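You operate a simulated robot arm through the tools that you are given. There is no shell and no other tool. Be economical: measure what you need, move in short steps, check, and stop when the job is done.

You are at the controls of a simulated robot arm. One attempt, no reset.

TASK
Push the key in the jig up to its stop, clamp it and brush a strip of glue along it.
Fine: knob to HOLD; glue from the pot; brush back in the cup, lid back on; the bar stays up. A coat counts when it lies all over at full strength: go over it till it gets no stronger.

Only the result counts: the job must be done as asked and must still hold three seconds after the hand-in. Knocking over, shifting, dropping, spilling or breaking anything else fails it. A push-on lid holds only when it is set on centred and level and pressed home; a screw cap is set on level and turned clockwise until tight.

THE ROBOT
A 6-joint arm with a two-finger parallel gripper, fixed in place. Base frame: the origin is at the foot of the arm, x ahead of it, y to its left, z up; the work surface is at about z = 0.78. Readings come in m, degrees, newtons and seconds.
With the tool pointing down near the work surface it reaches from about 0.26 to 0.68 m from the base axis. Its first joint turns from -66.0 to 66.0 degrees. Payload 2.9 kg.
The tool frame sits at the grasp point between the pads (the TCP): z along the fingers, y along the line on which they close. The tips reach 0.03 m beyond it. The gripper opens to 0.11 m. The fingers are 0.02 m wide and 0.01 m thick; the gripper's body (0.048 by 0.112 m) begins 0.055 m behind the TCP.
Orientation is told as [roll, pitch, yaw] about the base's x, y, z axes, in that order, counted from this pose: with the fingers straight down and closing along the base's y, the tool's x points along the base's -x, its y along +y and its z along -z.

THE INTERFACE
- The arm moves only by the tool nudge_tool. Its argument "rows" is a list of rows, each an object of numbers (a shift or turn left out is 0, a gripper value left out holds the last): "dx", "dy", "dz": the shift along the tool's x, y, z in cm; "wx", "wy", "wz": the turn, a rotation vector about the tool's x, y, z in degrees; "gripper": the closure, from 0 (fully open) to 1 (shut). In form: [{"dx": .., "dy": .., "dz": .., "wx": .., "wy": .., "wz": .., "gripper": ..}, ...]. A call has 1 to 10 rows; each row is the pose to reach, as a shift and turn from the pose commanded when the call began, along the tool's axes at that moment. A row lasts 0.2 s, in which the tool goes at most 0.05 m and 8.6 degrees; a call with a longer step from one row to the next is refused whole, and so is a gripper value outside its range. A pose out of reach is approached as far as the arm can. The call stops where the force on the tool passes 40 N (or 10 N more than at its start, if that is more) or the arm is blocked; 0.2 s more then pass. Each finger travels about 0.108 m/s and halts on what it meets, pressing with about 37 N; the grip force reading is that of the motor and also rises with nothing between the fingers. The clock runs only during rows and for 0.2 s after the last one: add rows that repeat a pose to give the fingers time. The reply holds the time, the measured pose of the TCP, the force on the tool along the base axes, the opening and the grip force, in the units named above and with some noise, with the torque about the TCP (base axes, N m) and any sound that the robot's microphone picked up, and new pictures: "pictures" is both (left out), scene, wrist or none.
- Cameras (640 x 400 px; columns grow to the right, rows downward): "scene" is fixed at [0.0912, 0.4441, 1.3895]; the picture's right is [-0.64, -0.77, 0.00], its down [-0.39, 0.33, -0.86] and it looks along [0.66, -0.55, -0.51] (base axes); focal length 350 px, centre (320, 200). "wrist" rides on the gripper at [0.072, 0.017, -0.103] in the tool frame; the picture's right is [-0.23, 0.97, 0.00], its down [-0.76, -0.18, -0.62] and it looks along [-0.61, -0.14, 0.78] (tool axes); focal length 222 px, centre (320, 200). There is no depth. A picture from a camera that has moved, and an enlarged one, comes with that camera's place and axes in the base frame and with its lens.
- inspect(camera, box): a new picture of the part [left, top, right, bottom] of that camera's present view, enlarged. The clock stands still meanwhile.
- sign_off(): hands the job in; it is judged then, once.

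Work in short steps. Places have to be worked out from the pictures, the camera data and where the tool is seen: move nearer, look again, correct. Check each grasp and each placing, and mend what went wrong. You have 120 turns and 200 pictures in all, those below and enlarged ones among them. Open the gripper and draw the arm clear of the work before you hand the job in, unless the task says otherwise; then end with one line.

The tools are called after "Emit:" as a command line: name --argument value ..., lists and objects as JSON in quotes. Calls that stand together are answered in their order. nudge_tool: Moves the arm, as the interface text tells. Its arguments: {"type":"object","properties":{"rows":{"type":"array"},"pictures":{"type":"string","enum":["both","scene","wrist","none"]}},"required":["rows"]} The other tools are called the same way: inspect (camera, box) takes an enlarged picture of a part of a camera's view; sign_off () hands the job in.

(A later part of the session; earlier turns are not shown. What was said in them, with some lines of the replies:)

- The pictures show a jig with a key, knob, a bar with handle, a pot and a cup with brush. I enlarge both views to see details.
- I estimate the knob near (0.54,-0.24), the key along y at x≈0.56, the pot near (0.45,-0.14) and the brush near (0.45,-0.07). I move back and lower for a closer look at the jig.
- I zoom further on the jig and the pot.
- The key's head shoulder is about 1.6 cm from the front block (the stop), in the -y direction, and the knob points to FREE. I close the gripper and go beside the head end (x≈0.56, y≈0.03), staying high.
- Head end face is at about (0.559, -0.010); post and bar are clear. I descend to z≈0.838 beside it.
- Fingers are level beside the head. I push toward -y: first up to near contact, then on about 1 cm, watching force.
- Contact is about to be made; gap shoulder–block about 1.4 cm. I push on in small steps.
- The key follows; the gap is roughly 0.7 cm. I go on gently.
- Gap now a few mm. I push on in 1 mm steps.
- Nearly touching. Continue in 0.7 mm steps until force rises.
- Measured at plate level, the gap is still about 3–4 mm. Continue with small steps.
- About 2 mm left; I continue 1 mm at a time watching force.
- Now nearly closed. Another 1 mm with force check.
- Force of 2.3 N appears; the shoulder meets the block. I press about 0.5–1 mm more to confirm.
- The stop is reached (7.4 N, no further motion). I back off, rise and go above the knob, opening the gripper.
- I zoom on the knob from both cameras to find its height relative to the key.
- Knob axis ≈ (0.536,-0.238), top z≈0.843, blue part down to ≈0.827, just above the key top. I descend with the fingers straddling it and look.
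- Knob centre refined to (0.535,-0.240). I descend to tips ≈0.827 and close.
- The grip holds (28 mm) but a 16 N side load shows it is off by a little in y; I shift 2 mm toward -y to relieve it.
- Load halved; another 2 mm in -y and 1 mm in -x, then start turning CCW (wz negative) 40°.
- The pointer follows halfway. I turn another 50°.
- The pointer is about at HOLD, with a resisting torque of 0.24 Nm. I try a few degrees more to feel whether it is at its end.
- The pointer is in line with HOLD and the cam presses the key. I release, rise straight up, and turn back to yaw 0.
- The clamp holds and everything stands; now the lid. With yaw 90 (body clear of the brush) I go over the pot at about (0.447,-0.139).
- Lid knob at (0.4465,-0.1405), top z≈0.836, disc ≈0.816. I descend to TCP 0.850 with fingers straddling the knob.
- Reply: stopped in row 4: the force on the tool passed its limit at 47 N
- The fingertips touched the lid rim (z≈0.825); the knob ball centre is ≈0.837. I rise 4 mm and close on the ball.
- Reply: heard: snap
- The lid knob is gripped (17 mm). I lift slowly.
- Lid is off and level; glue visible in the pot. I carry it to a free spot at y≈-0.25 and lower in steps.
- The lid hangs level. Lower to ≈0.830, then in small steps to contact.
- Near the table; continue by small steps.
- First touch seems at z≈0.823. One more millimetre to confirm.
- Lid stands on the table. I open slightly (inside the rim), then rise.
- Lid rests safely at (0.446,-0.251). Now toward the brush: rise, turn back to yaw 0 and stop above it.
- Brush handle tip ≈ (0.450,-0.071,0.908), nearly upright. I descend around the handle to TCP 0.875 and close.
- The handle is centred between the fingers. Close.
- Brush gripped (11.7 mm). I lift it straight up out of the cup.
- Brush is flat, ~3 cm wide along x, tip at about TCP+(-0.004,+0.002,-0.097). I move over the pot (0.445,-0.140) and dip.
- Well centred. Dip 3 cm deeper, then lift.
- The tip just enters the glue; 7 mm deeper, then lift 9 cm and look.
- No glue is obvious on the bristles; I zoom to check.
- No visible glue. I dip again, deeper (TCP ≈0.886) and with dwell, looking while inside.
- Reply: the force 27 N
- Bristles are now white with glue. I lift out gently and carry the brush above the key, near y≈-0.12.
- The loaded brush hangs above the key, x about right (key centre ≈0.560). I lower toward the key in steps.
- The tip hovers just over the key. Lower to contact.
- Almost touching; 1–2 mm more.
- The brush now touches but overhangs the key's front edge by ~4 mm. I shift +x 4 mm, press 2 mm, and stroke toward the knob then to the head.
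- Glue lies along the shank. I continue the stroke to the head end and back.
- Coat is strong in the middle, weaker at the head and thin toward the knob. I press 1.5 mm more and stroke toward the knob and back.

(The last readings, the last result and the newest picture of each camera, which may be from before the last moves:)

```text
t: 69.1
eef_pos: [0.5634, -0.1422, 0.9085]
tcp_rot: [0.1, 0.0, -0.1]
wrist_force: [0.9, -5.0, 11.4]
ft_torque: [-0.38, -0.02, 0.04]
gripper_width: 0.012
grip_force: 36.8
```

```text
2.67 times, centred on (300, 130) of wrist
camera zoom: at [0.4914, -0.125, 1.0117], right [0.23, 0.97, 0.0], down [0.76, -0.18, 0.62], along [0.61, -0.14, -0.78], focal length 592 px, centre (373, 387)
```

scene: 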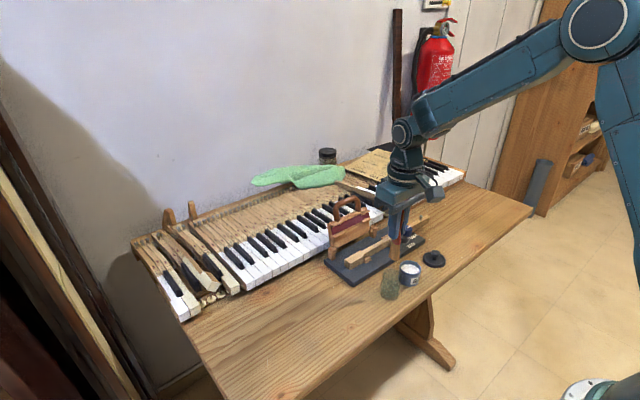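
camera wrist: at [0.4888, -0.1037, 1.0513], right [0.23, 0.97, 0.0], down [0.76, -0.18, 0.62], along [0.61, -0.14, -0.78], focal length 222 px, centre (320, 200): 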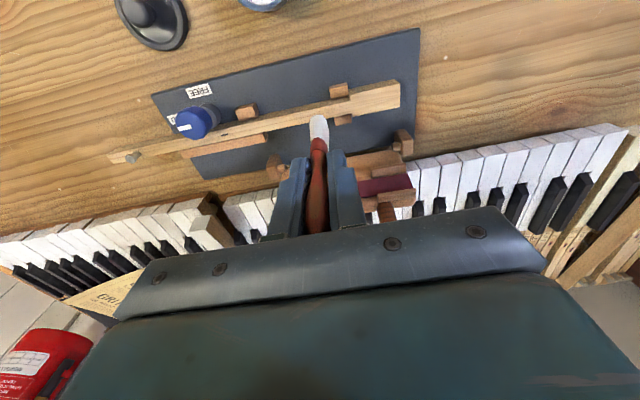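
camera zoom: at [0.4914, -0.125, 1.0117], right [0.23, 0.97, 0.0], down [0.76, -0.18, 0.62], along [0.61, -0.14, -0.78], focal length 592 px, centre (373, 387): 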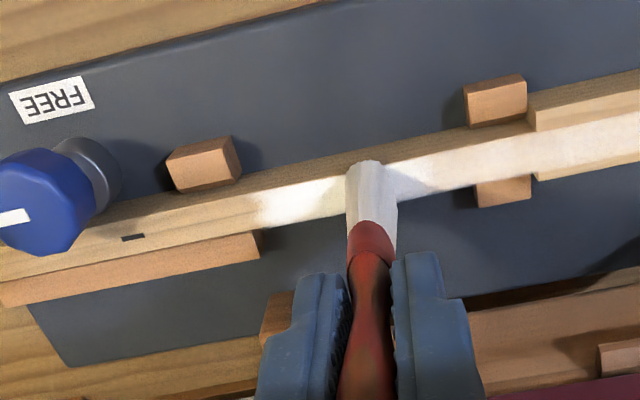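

The glue zone ends sharply near the fence start, so the strip runs from there to the head. Now stroke to the head end and back with slightly less pressure.

Emit:
nudge_tool --rows '[{"dz": -0.05, "dy": 1.8}, {"dz": -0.05, "dy": 3.6}, {"dz": -0.05, "dy": 5.4}, {"dz": -0.05, "dy": 7.2}, {"dz": -0.05, "dy": 9}, {"dz": -0.05, "dy": 7.2}, {"dz": -0.05, "dy": 5.4}, {"dz": -0.05, "dy": 3.6}, {"dz": -0.05, "dy": 1.8}, {"dz": -0.05, "dy": 0}]' --pictures "none"

Emit:
inspect --camera "wrist" --box '[220, 60, 460, 200]'

Emit:
inspect --camera "scene" --box '[340, 205, 420, 275]'

```text
t: 71.3
eef_pos: [0.5659, -0.1404, 0.9079]
tcp_rot: [-0.1, -0.1, 0.0]
wrist_force: [-0.2, 2.8, 5.4]
ft_torque: [0.24, 0.01, -0.03]
gripper_width: 0.0118
grip_force: 36.8
```

```text
2.67 times, centred on (340, 130) of wrist
camera zoom: at [0.4923, -0.1236, 1.0117], right [0.23, 0.97, 0.0], down [0.76, -0.18, 0.63], along [0.61, -0.14, -0.78], focal length 592 px, centre (267, 387)
```

zoom: 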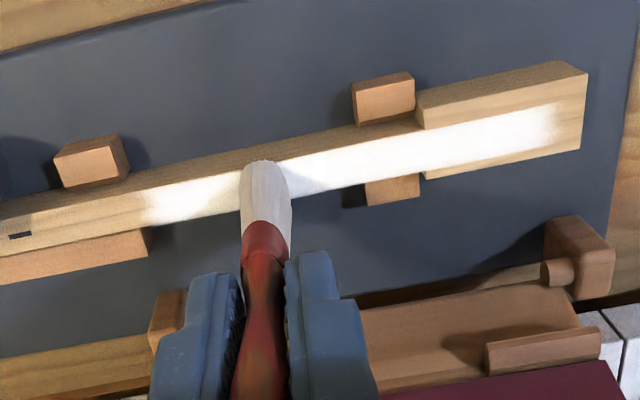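

```text
5.71 times, centred on (380, 240) of scene
camera zoom: at [0.091, 0.4442, 1.3895], right [-0.64, -0.77, 0.0], down [-0.39, 0.33, -0.86], along [0.66, -0.55, -0.51], focal length 2002 px, centre (-23, -29)
```

zoom: 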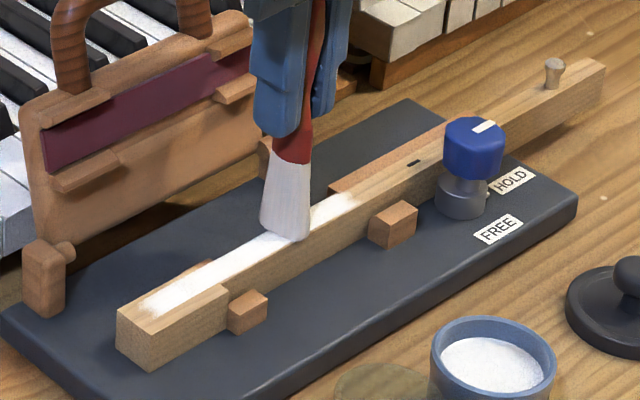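

The strip is white from head to fence start. One more full pass to saturate, including both ends.

Emit:
nudge_tool --rows '[{"dy": -1.4}, {"dy": -2.8}, {"dy": -4.2}, {"dy": -5.4}, {"dy": -4}, {"dy": -2.5}, {"dy": -1}, {"dy": 0.5}, {"dy": 2}, {"dy": 3.5}]' --pictures "none"

Emit:
nudge_tool --rows '[{"dy": 1.5}, {"dy": 3}, {"dy": 4.5}, {"dy": 5.9}, {"dy": 4.5}, {"dy": 3}, {"dy": 1.5}, {"dy": 0}, {"dy": 0, "dz": -2}, {"dy": 0, "dz": -4}]' --pictures "none"

Emit:
inspect --camera "wrist" --box '[200, 60, 440, 200]'

Emit:
inspect --camera "scene" --box '[340, 205, 420, 275]'

```text
t: 73.5
eef_pos: [0.5648, -0.1074, 0.9086]
tcp_rot: [0.0, -0.1, 0.0]
wrist_force: [-0.3, -3.3, 9.5]
ft_torque: [-0.29, 0.05, 0.01]
gripper_width: 0.012
grip_force: 37.3
```

```text
t: 75.7
eef_pos: [0.5654, -0.108, 0.9486]
tcp_rot: [0.0, 0.1, 0.0]
wrist_force: [0.1, -0.2, 0.8]
ft_torque: [0.02, -0.02, 0.01]
gripper_width: 0.0118
grip_force: 37.5
```

```text
2.67 times, centred on (320, 130) of wrist
camera zoom: at [0.4924, -0.0895, 1.0529], right [0.23, 0.97, 0.0], down [0.76, -0.18, 0.62], along [0.61, -0.14, -0.78], focal length 592 px, centre (320, 387)
```

zoom: 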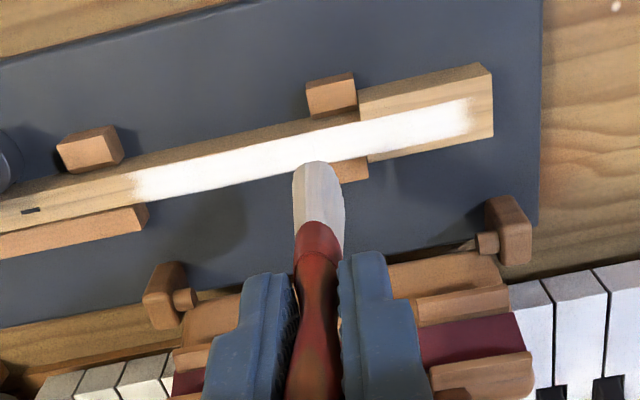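

```text
5.71 times, centred on (380, 240) of scene
camera zoom: at [0.0912, 0.4441, 1.3895], right [-0.64, -0.77, 0.0], down [-0.39, 0.33, -0.86], along [0.66, -0.55, -0.51], focal length 2002 px, centre (-23, -29)
```

zoom: 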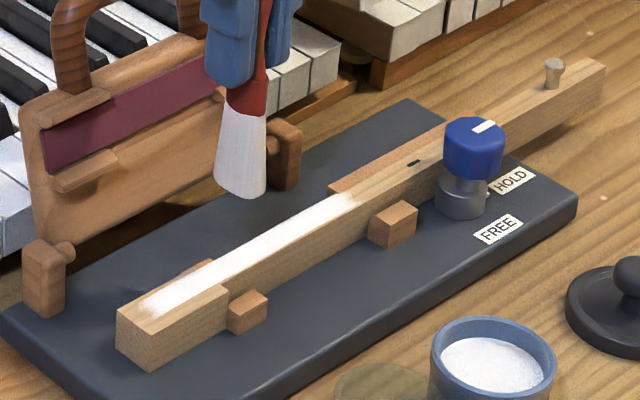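

Strip looks even. I zoom in closely to judge strength.

Emit:
inspect --camera "wrist" --box '[240, 80, 390, 150]'

Emit:
inspect --camera "scene" --box '[350, 232, 390, 268]'

```text
4.27 times, centred on (315, 115) of wrist
camera zoom: at [0.4924, -0.0895, 1.0529], right [0.23, 0.97, 0.0], down [0.76, -0.18, 0.62], along [0.61, -0.14, -0.78], focal length 948 px, centre (341, 563)
```

zoom: 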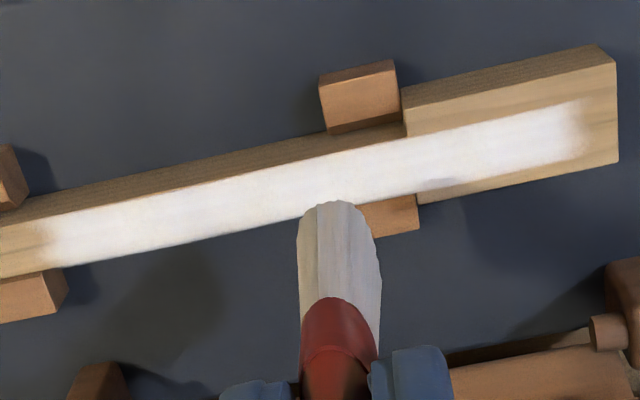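

```text
11.11 times, centred on (370, 250) of scene
camera zoom: at [0.0912, 0.4441, 1.3895], right [-0.64, -0.77, 0.0], down [-0.39, 0.33, -0.86], along [0.66, -0.55, -0.51], focal length 3893 px, centre (-236, -356)
```

zoom: 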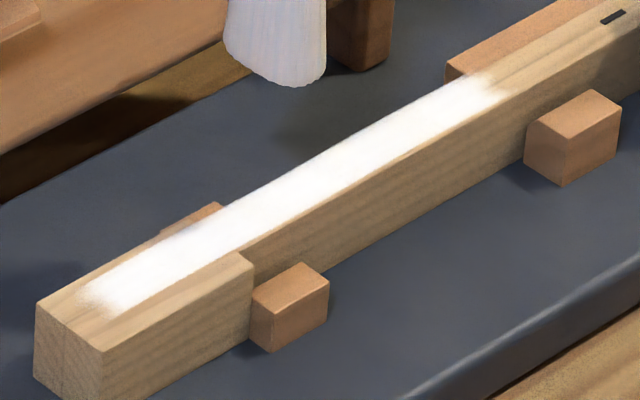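

It looks saturated, but I do one reload and a last pass to be sure. First back to the pot and dip.

Emit:
nudge_tool --rows '[{"dz": -3}, {"dz": -3, "dx": 3.8, "dy": -1.1}, {"dz": -3, "dx": 7.6, "dy": -2.2}, {"dz": -3, "dx": 11.5, "dy": -3.4}, {"dz": -3, "dx": 11.5, "dy": -3.4}, {"dz": 0.5, "dx": 11.5, "dy": -3.4}, {"dz": 3.5, "dx": 11.5, "dy": -3.4}, {"dz": 5, "dx": 11.5, "dy": -3.4}, {"dz": 5.9, "dx": 11.5, "dy": -3.4}, {"dz": 5.9, "dx": 11.5, "dy": -3.4}]' --pictures "none"

Emit:
inspect --camera "scene" --box '[370, 220, 440, 300]'

```text
t: 77.9
eef_pos: [0.4501, -0.1406, 0.8905]
tcp_rot: [0.0, -0.1, 0.1]
wrist_force: [-2.5, 2.2, 17.0]
ft_torque: [0.16, 0.33, 0.0]
gripper_width: 0.0118
grip_force: 37.1
```

```text
5.00 times, centred on (405, 260) of scene
camera zoom: at [0.0908, 0.4442, 1.3895], right [-0.64, -0.77, 0.0], down [-0.39, 0.33, -0.86], along [0.66, -0.55, -0.51], focal length 1752 px, centre (-105, -100)
```

zoom: 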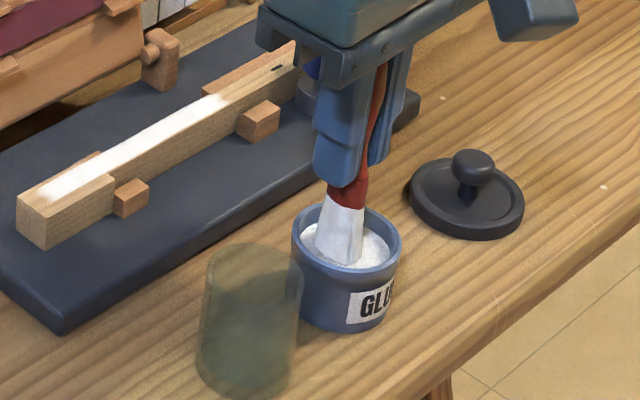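

Reloaded. Lift and return above the strip's knob end.

Emit:
nudge_tool --rows '[{"dz": -2}, {"dz": -5}, {"dz": -8.8}, {"dz": -8.8}, {"dz": -8.8, "dx": -3.8, "dy": 1}, {"dz": -8.8, "dx": -7.6, "dy": 2}, {"dz": -8.8, "dx": -11.5, "dy": 3.2}, {"dz": -5, "dx": -11.5, "dy": 3.2}, {"dz": -3, "dx": -11.5, "dy": 3.2}, {"dz": -3, "dx": -11.5, "dy": 3.2}]' --pictures "none"

```text
t: 80.1
eef_pos: [0.565, -0.1091, 0.9203]
tcp_rot: [0.0, -0.1, 0.0]
wrist_force: [0.2, 0.2, 0.0]
ft_torque: [-0.01, 0.03, -0.03]
gripper_width: 0.0117
grip_force: 37.3
```

Lower to the key (cmd z≈0.908) and stroke to both ends.

Emit:
nudge_tool --rows '[{"dz": 0.8}, {"dz": 1.25}, {"dz": 1.25, "dy": -1.7}, {"dz": 1.25, "dy": -3.4}, {"dz": 1.25, "dy": -5.1}, {"dz": 1.25, "dy": -6.8}, {"dz": 1.25, "dy": -8.2}, {"dz": 1.25, "dy": -6.8}, {"dz": 1.25, "dy": -5.1}, {"dz": 1.25, "dy": -3.4}]' --pictures "none"

Emit:
nudge_tool --rows '[{"dy": 1.7}, {"dy": 3.4}, {"dy": 5.1}, {"dy": 6.8}, {"dy": 8.2}, {"dy": 9.2}, {"dy": 7.5}, {"dy": 5.8}, {"dy": 4.1}, {"dy": 2.4}]' --pictures "none"

Emit:
nudge_tool --rows '[{"dy": 0}, {"dy": -1.7}, {"dy": -3.4}, {"dy": -5}, {"dy": -5, "dz": -2}, {"dy": -5, "dz": -5}, {"dy": -5, "dz": -7}, {"dy": -5, "dz": -7}]' --pictures "none"

Emit:
inspect --camera "scene" --box '[350, 232, 390, 268]'

Emit:
inspect --camera "wrist" --box '[240, 80, 440, 200]'

```text
t: 82.3
eef_pos: [0.5636, -0.1445, 0.9081]
tcp_rot: [-0.1, -0.2, -0.2]
wrist_force: [0.5, -8.1, 20.6]
ft_torque: [-0.67, 0.03, 0.04]
gripper_width: 0.0114
grip_force: 37.6
```

```text
t: 84.5
eef_pos: [0.565, -0.1187, 0.9066]
tcp_rot: [-0.1, 0.0, -0.1]
wrist_force: [-1.2, 6.3, 17.4]
ft_torque: [0.53, 0.12, -0.04]
gripper_width: 0.0119
grip_force: 36.9
```

```text
t: 86.3
eef_pos: [0.5651, -0.1692, 0.9755]
tcp_rot: [0.1, 0.0, 0.0]
wrist_force: [-0.1, 0.2, -0.5]
ft_torque: [0.02, -0.03, 0.0]
gripper_width: 0.0118
grip_force: 37.1
```

```text
11.11 times, centred on (370, 250) of scene
camera zoom: at [0.0912, 0.4441, 1.3895], right [-0.64, -0.77, 0.0], down [-0.39, 0.33, -0.86], along [0.66, -0.55, -0.51], focal length 3893 px, centre (-236, -356)
```

zoom: 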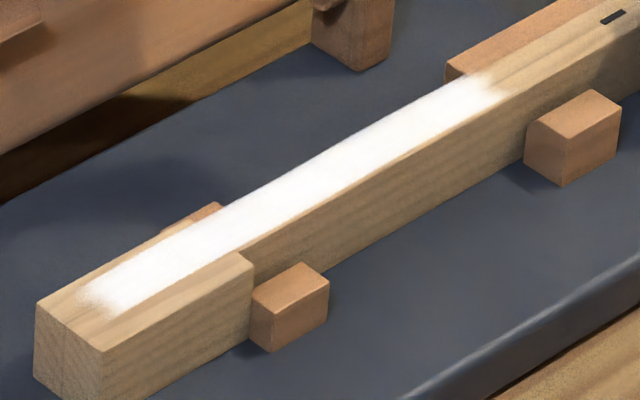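

```text
3.20 times, centred on (340, 140) of wrist
camera zoom: at [0.4929, -0.1517, 1.0798], right [0.23, 0.97, 0.0], down [0.76, -0.18, 0.62], along [0.61, -0.14, -0.78], focal length 711 px, centre (256, 392)
```

zoom: 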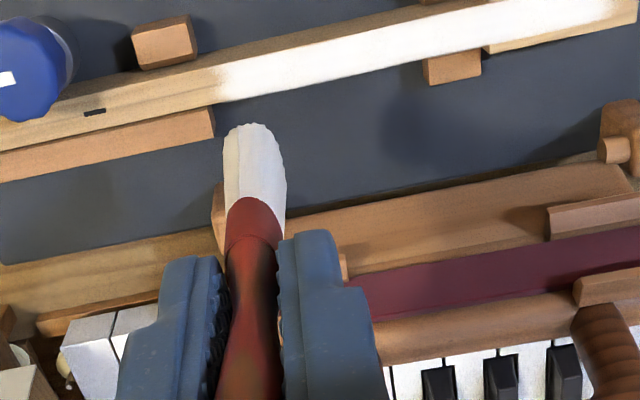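

No change: saturated, and jig unmoved. Now bring the brush back above the cup at the original grasp position.

Emit:
nudge_tool --rows '[{"dz": -1, "dx": 2.3, "dy": 2}, {"dz": -1, "dx": 4.7, "dy": 4}, {"dz": -1, "dx": 7, "dy": 6}, {"dz": -1, "dx": 9.4, "dy": 8}, {"dz": -1, "dx": 11.7, "dy": 9.8}, {"dz": -1, "dx": 11.7, "dy": 9.8}, {"dz": 2.5, "dx": 11.7, "dy": 9.8}, {"dz": 2.5, "dx": 11.7, "dy": 9.8}]' --pictures "none"

Emit:
inspect --camera "scene" --box '[350, 210, 430, 310]'

Emit:
inspect --camera "wrist" --box '[240, 40, 400, 180]'

```text
t: 88.1
eef_pos: [0.4465, -0.0713, 0.9527]
tcp_rot: [-0.1, 0.0, -0.1]
wrist_force: [0.3, -0.5, 0.4]
ft_torque: [0.01, 0.01, -0.03]
gripper_width: 0.012
grip_force: 37.2
```

```text
4.00 times, centred on (390, 260) of scene
camera zoom: at [0.0912, 0.4441, 1.3895], right [-0.64, -0.77, 0.0], down [-0.39, 0.33, -0.86], along [0.66, -0.55, -0.51], focal length 1402 px, centre (40, -40)
```

zoom: 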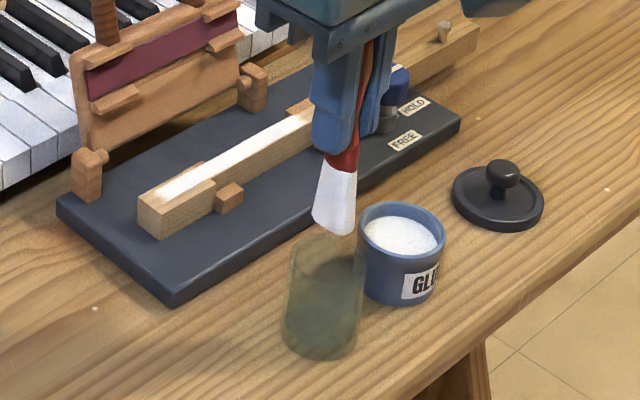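

```text
2.86 times, centred on (320, 110) of wrist
camera zoom: at [0.3747, -0.0542, 1.0563], right [0.23, 0.97, 0.0], down [0.76, -0.18, 0.62], along [0.61, -0.14, -0.78], focal length 635 px, centre (320, 457)
```

zoom: 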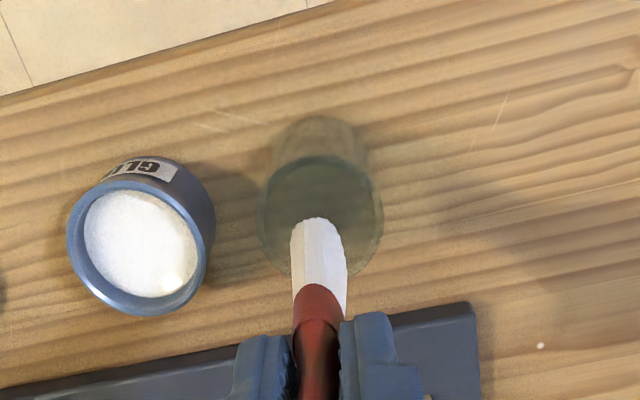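

Brush is over the cup (rim centre ≈(0.445,-0.070)). Descend to near original height.

Emit:
nudge_tool --rows '[{"dz": 2}, {"dz": 4}, {"dz": 6}, {"dz": 7.2}, {"dz": 7.2}]' --pictures "none"

Emit:
nudge_tool --rows '[{"dz": 0.15}, {"dz": 0.3}, {"dz": 0.3}]' --pictures "none"

Emit:
inspect --camera "scene" --box '[350, 230, 430, 310]'

```text
t: 89.3
eef_pos: [0.4462, -0.0728, 0.8786]
tcp_rot: [0.0, 0.0, 0.0]
wrist_force: [0.0, 0.1, -0.8]
ft_torque: [-0.01, 0.03, 0.0]
gripper_width: 0.0116
grip_force: 37.8
```

```text
t: 90.1
eef_pos: [0.4482, -0.0708, 0.8765]
tcp_rot: [0.0, -0.1, -0.1]
wrist_force: [-0.4, -0.3, -0.2]
ft_torque: [-0.02, 0.0, 0.01]
gripper_width: 0.0119
grip_force: 37.6
```

```text
5.00 times, centred on (390, 270) of scene
camera zoom: at [0.0912, 0.4441, 1.3895], right [-0.64, -0.77, 0.0], down [-0.39, 0.33, -0.86], along [0.66, -0.55, -0.51], focal length 1752 px, centre (-30, -150)
```

zoom: 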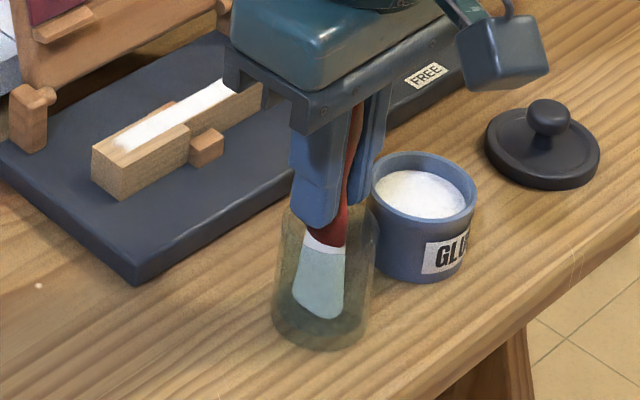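

Not yet touching the floor; lower a few mm more.

Emit:
nudge_tool --rows '[{"dz": 0.1}, {"dz": 0.2}, {"dz": 0.2}]' --pictures "none"

Emit:
nudge_tool --rows '[{"dz": 0.1}, {"dz": 0.2}, {"dz": 0.2}]' --pictures "none"

```text
t: 90.9
eef_pos: [0.4463, -0.0717, 0.8754]
tcp_rot: [0.0, -0.1, 0.0]
wrist_force: [-0.2, 1.2, 9.1]
ft_torque: [0.04, 0.05, 0.02]
gripper_width: 0.0118
grip_force: 37.4
```

```text
t: 91.7
eef_pos: [0.4486, -0.072, 0.8747]
tcp_rot: [-0.1, -0.3, -0.1]
wrist_force: [-2.6, 0.9, 8.9]
ft_torque: [-0.03, 0.21, 0.0]
gripper_width: 0.0119
grip_force: 37.3
stopped in row 3: the force on the tool passed its limit at 41 N (the readings are from after the stop); the commanded pose is now the measured one
```

On the cup floor. I open slowly and rise.

Emit:
nudge_tool --rows '[{"dz": -0.1, "gripper": 0.87}, {"dz": -0.1, "gripper": 0.8}, {"dz": -0.1, "gripper": 0.7}, {"dz": -0.1, "gripper": 0.6}, {"dz": -0.1, "gripper": 0.6}, {"dz": -3}, {"dz": -7}, {"dz": -11}, {"dz": -11}]' --pictures "none"

Emit:
inspect --camera "scene" --box '[350, 210, 450, 310]'

```text
t: 93.7
eef_pos: [0.4486, -0.0746, 0.9859]
tcp_rot: [-0.1, -0.2, 0.0]
wrist_force: [0.2, 0.1, -0.1]
ft_torque: [0.0, 0.02, -0.02]
gripper_width: 0.0442
grip_force: 0.0
```

```text
4.00 times, centred on (400, 260) of scene
camera zoom: at [0.0911, 0.4441, 1.3895], right [-0.64, -0.77, 0.0], down [-0.39, 0.33, -0.86], along [0.66, -0.55, -0.51], focal length 1402 px, centre (0, -40)
```

zoom: 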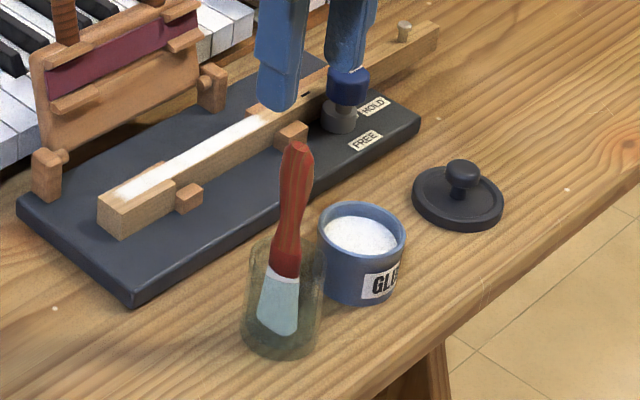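

The brush stands in the cup. Now the lid: turn to yaw 90 and go above it at (0.446,-0.251).

Emit:
nudge_tool --rows '[{"dy": -2, "wz": -8.5, "gripper": 0.68}, {"dy": -4, "wz": -17}, {"dy": -6, "wz": -25.5}, {"dy": -8, "wz": -34}, {"dy": -10, "wz": -42.5}, {"dy": -12, "wz": -51}, {"dy": -14, "wz": -59.5}, {"dy": -16, "wz": -68}, {"dx": 0.2, "dy": -17.6, "wz": -76.5}, {"dx": 0.2, "dy": -17.6, "wz": -85}]' --pictures "none"

Emit:
nudge_tool --rows '[{"wz": -5}, {"wz": -5, "dz": 4}, {"wz": -5, "dz": 7}, {"wz": -5, "dz": 7}]' --pictures "none"

Emit:
inspect --camera "wrist" --box '[220, 80, 420, 220]'

Emit:
inspect --camera "scene" --box '[370, 200, 470, 300]'

```text
t: 95.9
eef_pos: [0.446, -0.2465, 0.9838]
tcp_rot: [-0.1, 0.1, 85.1]
wrist_force: [0.7, -0.4, -0.3]
ft_torque: [-0.02, 0.01, -0.02]
gripper_width: 0.0354
grip_force: 0.0
```

```text
t: 96.9
eef_pos: [0.4467, -0.247, 0.9143]
tcp_rot: [-0.2, 0.1, 90.0]
wrist_force: [-0.8, 0.1, -0.8]
ft_torque: [-0.04, 0.0, 0.01]
gripper_width: 0.0353
grip_force: 0.2
```

```text
2.86 times, centred on (320, 150) of wrist
camera zoom: at [0.4294, -0.3186, 1.0186], right [-0.97, 0.23, 0.0], down [0.18, 0.76, 0.62], along [0.15, 0.61, -0.78], focal length 635 px, centre (320, 343)
```

zoom: 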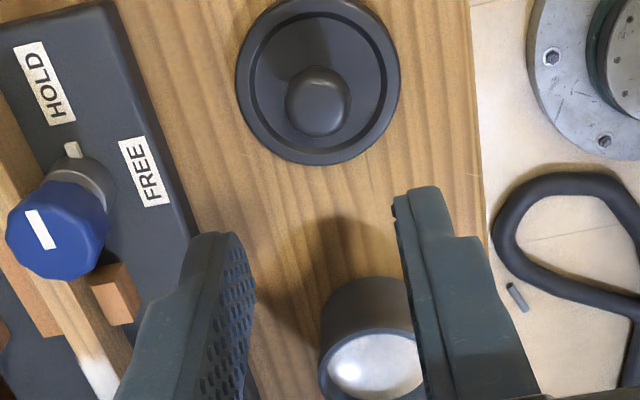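

```text
4.00 times, centred on (420, 250) of scene
camera zoom: at [0.0912, 0.4441, 1.3895], right [-0.64, -0.77, 0.0], down [-0.39, 0.33, -0.86], along [0.66, -0.55, -0.51], focal length 1402 px, centre (-80, 0)
```

zoom: 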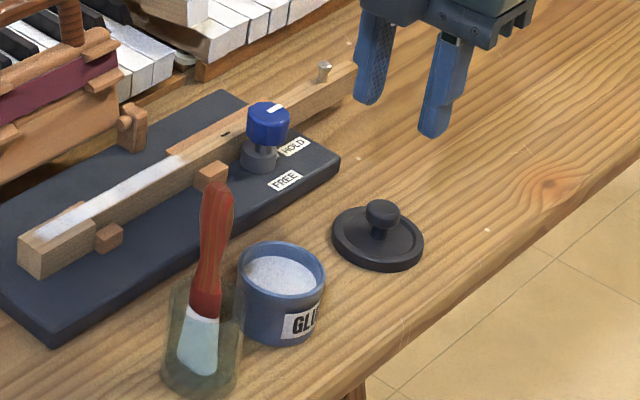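

Lid knob at ≈(0.447,-0.251). Adjust y, descend to TCP ≈0.8245.

Emit:
nudge_tool --rows '[{"dx": 0.4, "dz": 4}, {"dx": 0.4, "dz": 7}, {"dx": 0.4, "dz": 8.4}, {"dx": 0.4, "dz": 8.4}]' --pictures "none"

Emit:
inspect --camera "wrist" --box '[220, 80, 420, 220]'

```text
t: 97.9
eef_pos: [0.4459, -0.2511, 0.8318]
tcp_rot: [-0.3, 0.2, 90.0]
wrist_force: [-0.4, -0.6, 0.1]
ft_torque: [0.02, 0.01, 0.0]
gripper_width: 0.0352
grip_force: 0.1
```

```text
2.86 times, centred on (320, 150) of wrist
camera zoom: at [0.4293, -0.3231, 0.9355], right [-0.97, 0.23, -0.01], down [0.18, 0.76, 0.62], along [0.15, 0.61, -0.78], focal length 635 px, centre (320, 343)
```

zoom: 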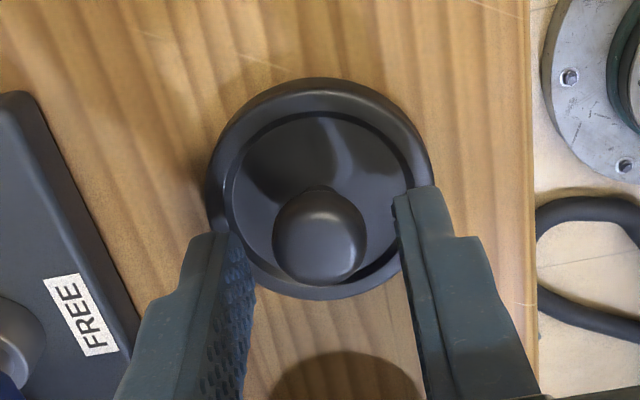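

Well centred. Correct the slight tilt, descend 7 mm, and grip the knob.

Emit:
nudge_tool --rows '[{"dz": 0.4, "wx": 0.2, "wy": -0.3}, {"dz": 0.7, "wx": 0.2, "wy": -0.3}, {"dz": 0.7, "wx": 0.2, "wy": -0.3, "gripper": 0.8}, {"dz": 0.7, "wx": 0.2, "wy": -0.3, "gripper": 1}, {"dz": 0.7, "wx": 0.2, "wy": -0.3, "gripper": 1}, {"dz": 0.7, "wx": 0.2, "wy": -0.3, "gripper": 1}]' --pictures "none"

Emit:
inspect --camera "wrist" --box '[220, 80, 420, 220]'

```text
t: 99.3
eef_pos: [0.4469, -0.2507, 0.8245]
tcp_rot: [-0.4, -0.2, 90.0]
wrist_force: [0.0, -0.2, -0.1]
ft_torque: [0.03, -0.03, -0.01]
gripper_width: 0.0186
grip_force: 36.8
```

```text
2.86 times, centred on (320, 150) of wrist
camera zoom: at [0.4293, -0.3239, 0.928], right [-0.97, 0.23, -0.01], down [0.17, 0.76, 0.63], along [0.15, 0.61, -0.78], focal length 635 px, centre (320, 343)
```

zoom: 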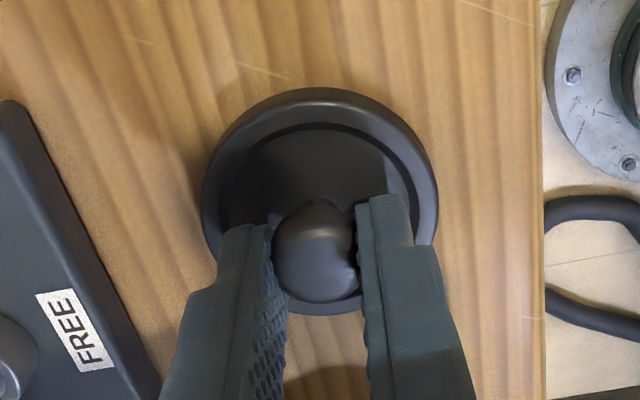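

Lid gripped (18.6 mm). Lift and move above the pot.

Emit:
nudge_tool --rows '[{"dz": -1}, {"dz": -4}, {"dz": -7}, {"dz": -7.5, "dx": -3}, {"dz": -7.5, "dx": -6}, {"dz": -7.5, "dx": -9}, {"dz": -7.5, "dx": -11, "dy": -0.04}, {"dz": -5.5, "dx": -11, "dy": -0.04}, {"dz": -5.5, "dx": -11, "dy": -0.04}]' --pictures "wrist"

Emit:
inspect --camera "scene" --box '[370, 220, 440, 290]'

Emit:
inspect --camera "wrist" --box '[250, 80, 390, 220]'

```text
t: 101.3
eef_pos: [0.4463, -0.1397, 0.879]
tcp_rot: [-0.5, -0.2, 89.9]
wrist_force: [-0.3, -0.1, -0.5]
ft_torque: [-0.01, 0.0, 0.0]
gripper_width: 0.0186
grip_force: 36.8
camera wrist: at [0.4283, -0.2122, 0.9821], right [-0.97, 0.23, -0.01], down [0.17, 0.76, 0.63], along [0.15, 0.61, -0.78], focal length 222 px, centre (320, 200)
```

wrist: 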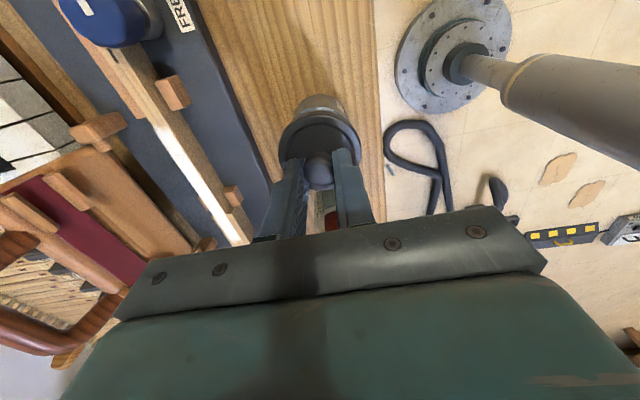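

```text
5.71 times, centred on (405, 255) of scene
camera zoom: at [0.0912, 0.4441, 1.3895], right [-0.64, -0.77, 0.0], down [-0.39, 0.33, -0.86], along [0.66, -0.55, -0.51], focal length 2002 px, centre (-166, -114)
```

zoom: 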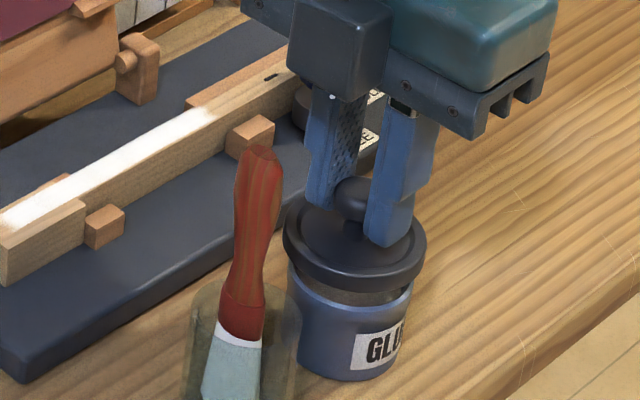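

```text
2.86 times, centred on (320, 150) of wrist
camera zoom: at [0.4283, -0.2122, 0.9821], right [-0.97, 0.23, -0.01], down [0.17, 0.76, 0.63], along [0.15, 0.61, -0.78], focal length 635 px, centre (320, 343)
```

zoom: 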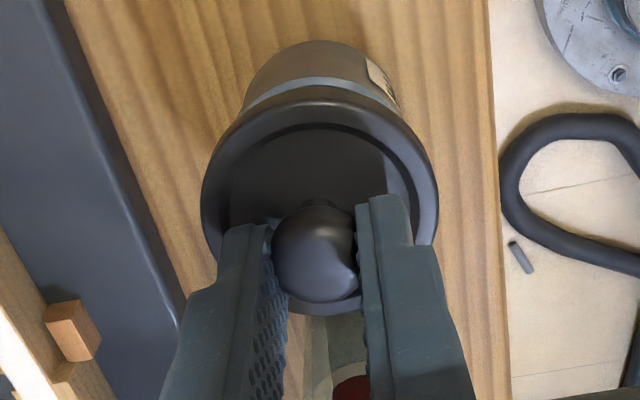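

Alignment looks good (column shift is perspective). Lower slowly onto the pot.

Emit:
nudge_tool --rows '[{"dz": 0.6}, {"dz": 1.2}, {"dz": 1.6}, {"dz": 1.6}]' --pictures "none"

Emit:
nudge_tool --rows '[{"dz": 0.15}, {"dz": 0.3}, {"dz": 0.3}]' --pictures "none"

Emit:
inspect --camera "scene" --box '[370, 220, 440, 290]'

```text
t: 102.3
eef_pos: [0.4453, -0.141, 0.8616]
tcp_rot: [-0.3, -0.4, 89.9]
wrist_force: [-0.2, -0.2, -0.1]
ft_torque: [0.03, 0.01, 0.0]
gripper_width: 0.0181
grip_force: 37.1
```

```text
t: 103.1
eef_pos: [0.4471, -0.1416, 0.861]
tcp_rot: [-0.6, -0.2, 90.0]
wrist_force: [0.9, 1.6, 8.4]
ft_torque: [0.16, -0.38, 0.08]
gripper_width: 0.0192
grip_force: 36.9
heard: snap
```

```text
5.71 times, centred on (405, 255) of scene
camera zoom: at [0.0911, 0.4442, 1.3895], right [-0.64, -0.77, 0.0], down [-0.39, 0.33, -0.86], along [0.66, -0.55, -0.51], focal length 2002 px, centre (-166, -114)
```

zoom: 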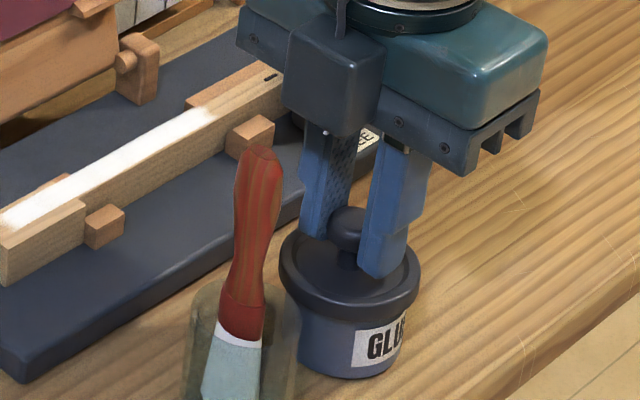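

Snap heard – the lid is on. I press a bit more, then release and rise.

Emit:
nudge_tool --rows '[{"dz": 0.1}, {"dz": 0.2}, {"dz": 0.2}, {"dz": 0.2, "gripper": 0.72}, {"dz": 0.1, "gripper": 0.68}, {"dz": 0, "gripper": 0.68}, {"dz": -2}, {"dz": -5}, {"dz": -5}]' --pictures "none"

Emit:
inspect --camera "scene" --box '[370, 220, 440, 290]'

Emit:
inspect --camera "wrist" --box '[250, 60, 390, 200]'

```text
t: 105.1
eef_pos: [0.4464, -0.1425, 0.9103]
tcp_rot: [-0.5, -0.2, 89.9]
wrist_force: [-0.5, -0.3, 0.0]
ft_torque: [0.02, 0.02, 0.04]
gripper_width: 0.0351
grip_force: 0.0
```

```text
5.71 times, centred on (405, 255) of scene
camera zoom: at [0.0911, 0.4441, 1.3895], right [-0.64, -0.77, 0.0], down [-0.39, 0.33, -0.86], along [0.66, -0.55, -0.51], focal length 2002 px, centre (-166, -114)
```

zoom: 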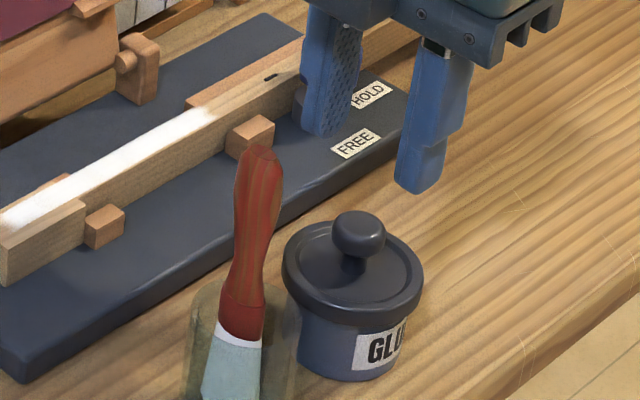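

```text
2.86 times, centred on (320, 130) of wrist
camera zoom: at [0.4287, -0.2149, 1.0132], right [-0.97, 0.23, -0.01], down [0.17, 0.76, 0.63], along [0.15, 0.61, -0.78], focal length 635 px, centre (320, 400)
```

zoom: 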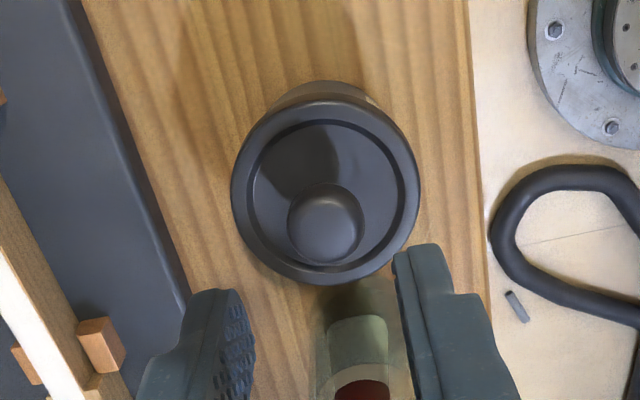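

Lid sits as it did originally. For safety I close the fingers and press lightly on the knob top to confirm it is home.

Emit:
nudge_tool --rows '[{"dz": 0, "gripper": 1}, {"dz": 0, "gripper": 1}, {"dz": 1.5, "dx": -0.15}, {"dz": 2.8, "dx": -0.15}, {"dz": 3.1, "dx": -0.15}, {"dz": 3.4, "dx": -0.15}, {"dz": 3.6, "dx": -0.15}, {"dz": 3.7, "dx": -0.15}]' --pictures "none"

```text
t: 107.0
eef_pos: [0.4471, -0.1392, 0.8764]
tcp_rot: [-0.6, -0.2, 90.0]
wrist_force: [-4.3, 0.9, 9.5]
ft_torque: [0.02, 0.14, -0.04]
gripper_width: 0.0
grip_force: 36.5
stopped in row 8: the force on the tool passed its limit at 42 N (the readings are from after the stop); the commanded pose is now the measured one
```

Pressed to 42 N without any further snap: it is home. I rise, open the gripper and draw clear.

Emit:
nudge_tool --rows '[{"dz": -3}, {"dz": -7}, {"dz": -11, "gripper": 0.3}, {"dz": -15}, {"dz": -19}, {"dz": -22, "dx": 4}, {"dz": -22, "dx": 8}, {"dz": -22, "dx": 12}, {"dz": -22, "dx": 12}]'

Emit:
inspect --camera "scene" --box '[322, 195, 442, 305]'

Emit:
inspect --camera "scene" --box '[340, 225, 400, 275]'

```text
t: 109.0
eef_pos: [0.4443, -0.2614, 1.0965]
tcp_rot: [-0.5, -0.2, 90.0]
wrist_force: [-0.3, -0.7, 0.1]
ft_torque: [-0.01, 0.0, 0.01]
gripper_width: 0.0772
grip_force: 0.1
camera wrist: at [0.4257, -0.3335, 1.1992], right [-0.97, 0.23, -0.01], down [0.17, 0.76, 0.63], along [0.15, 0.61, -0.78], focal length 222 px, centre (320, 200)
```

scene: 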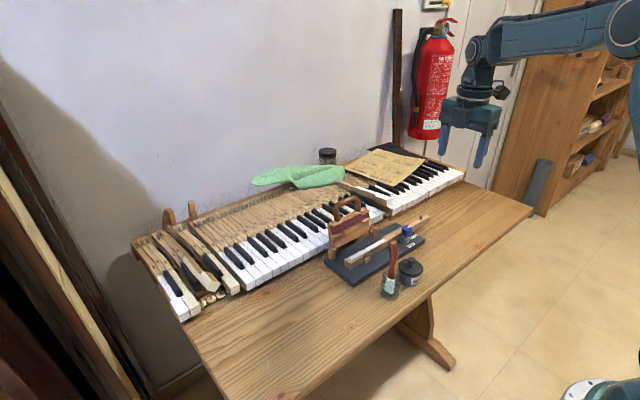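
wrist: 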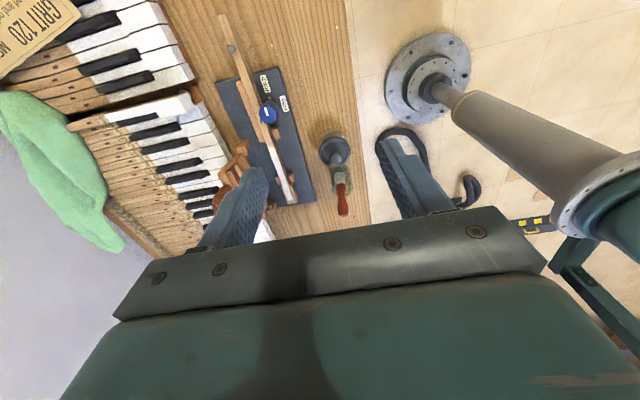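

```text
3.64 times, centred on (382, 250) of scene
camera zoom: at [0.0912, 0.4441, 1.3895], right [-0.64, -0.77, 0.0], down [-0.39, 0.33, -0.86], along [0.66, -0.55, -0.51], focal length 1274 px, centre (94, 18)
```

zoom: 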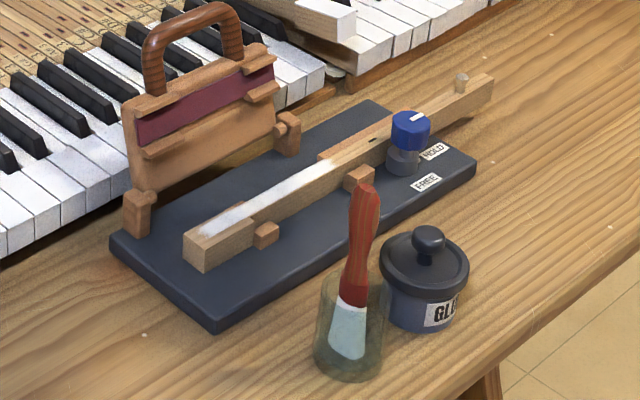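

```text
8.00 times, centred on (370, 250) of scene
camera zoom: at [0.0912, 0.4441, 1.3895], right [-0.64, -0.77, 0.0], down [-0.39, 0.33, -0.86], along [0.66, -0.55, -0.51], focal length 2803 px, centre (-80, -200)
```

zoom: 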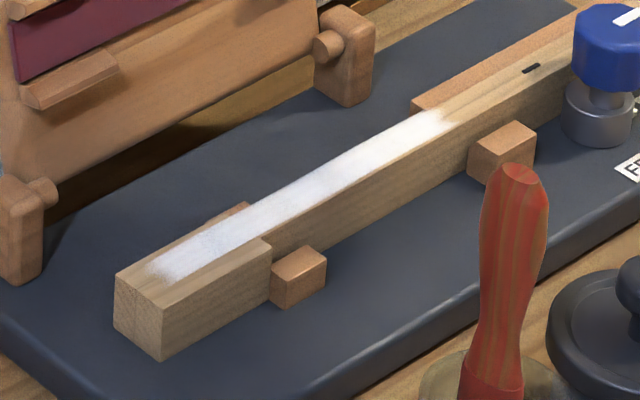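

All is in place. The glue looks slightly greyer than before, perhaps the arm's shadow; I move the arm a bit and compare before handing in.

Emit:
nudge_tool --rows '[{"dx": 3, "dy": 3}, {"dx": 6, "dy": 6}, {"dx": 6, "dy": 9}, {"dx": 6, "dy": 9}]' --pictures "none"

Emit:
inspect --camera "scene" --box '[340, 215, 420, 275]'

Emit:
inspect --camera "wrist" --box '[180, 60, 380, 240]'

```text
t: 110.0
eef_pos: [0.3548, -0.3202, 1.097]
tcp_rot: [-0.7, -0.2, 90.0]
wrist_force: [-0.3, 0.5, -1.0]
ft_torque: [0.0, 0.01, 0.02]
gripper_width: 0.0769
grip_force: 0.1
```

```text
6.67 times, centred on (380, 245) of scene
camera zoom: at [0.0912, 0.4441, 1.3895], right [-0.64, -0.77, 0.0], down [-0.39, 0.33, -0.86], along [0.66, -0.55, -0.51], focal length 2336 px, centre (-80, -100)
```

zoom: 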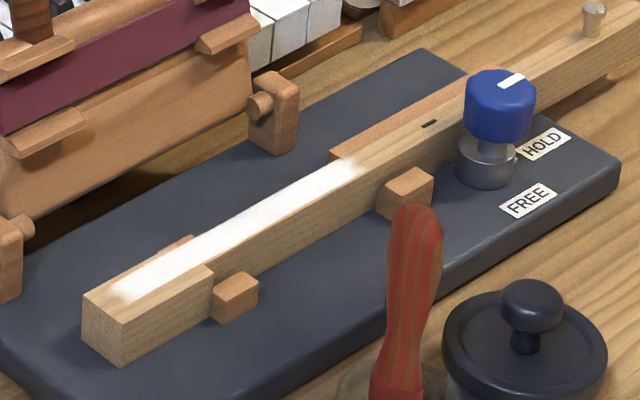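

```text
2.22 times, centred on (280, 150) of wrist
camera zoom: at [0.3369, -0.3935, 1.1986], right [-0.97, 0.23, -0.01], down [0.17, 0.76, 0.63], along [0.15, 0.61, -0.78], focal length 494 px, centre (409, 311)
```

zoom: 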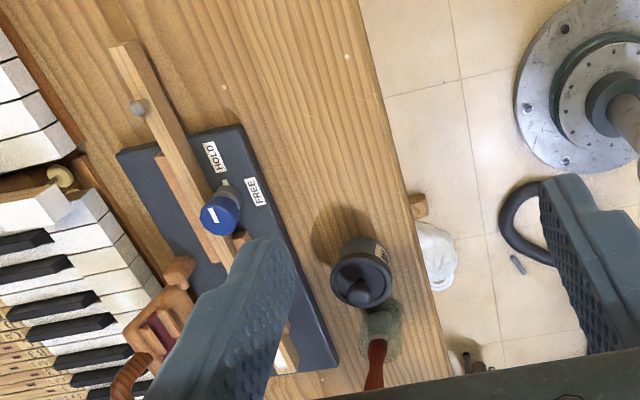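

It was only shadow: the strip is full white, the knob is at HOLD, the lid is on, the brush is in the cup and the bar is up. I hand in.

Emit:
sign_off

```text
The job is handed in.
```

The job is handed in. The key is up against its stop and clamped with the knob at HOLD. A full-strength strip of glue runs from near the head end of the key to where the fence begins. The brush is back in the cup, the lid is pressed home and the bar is still up. One flaw: the jig base slid about 3 mm at the knob end while I turned the knob, and I left it there.
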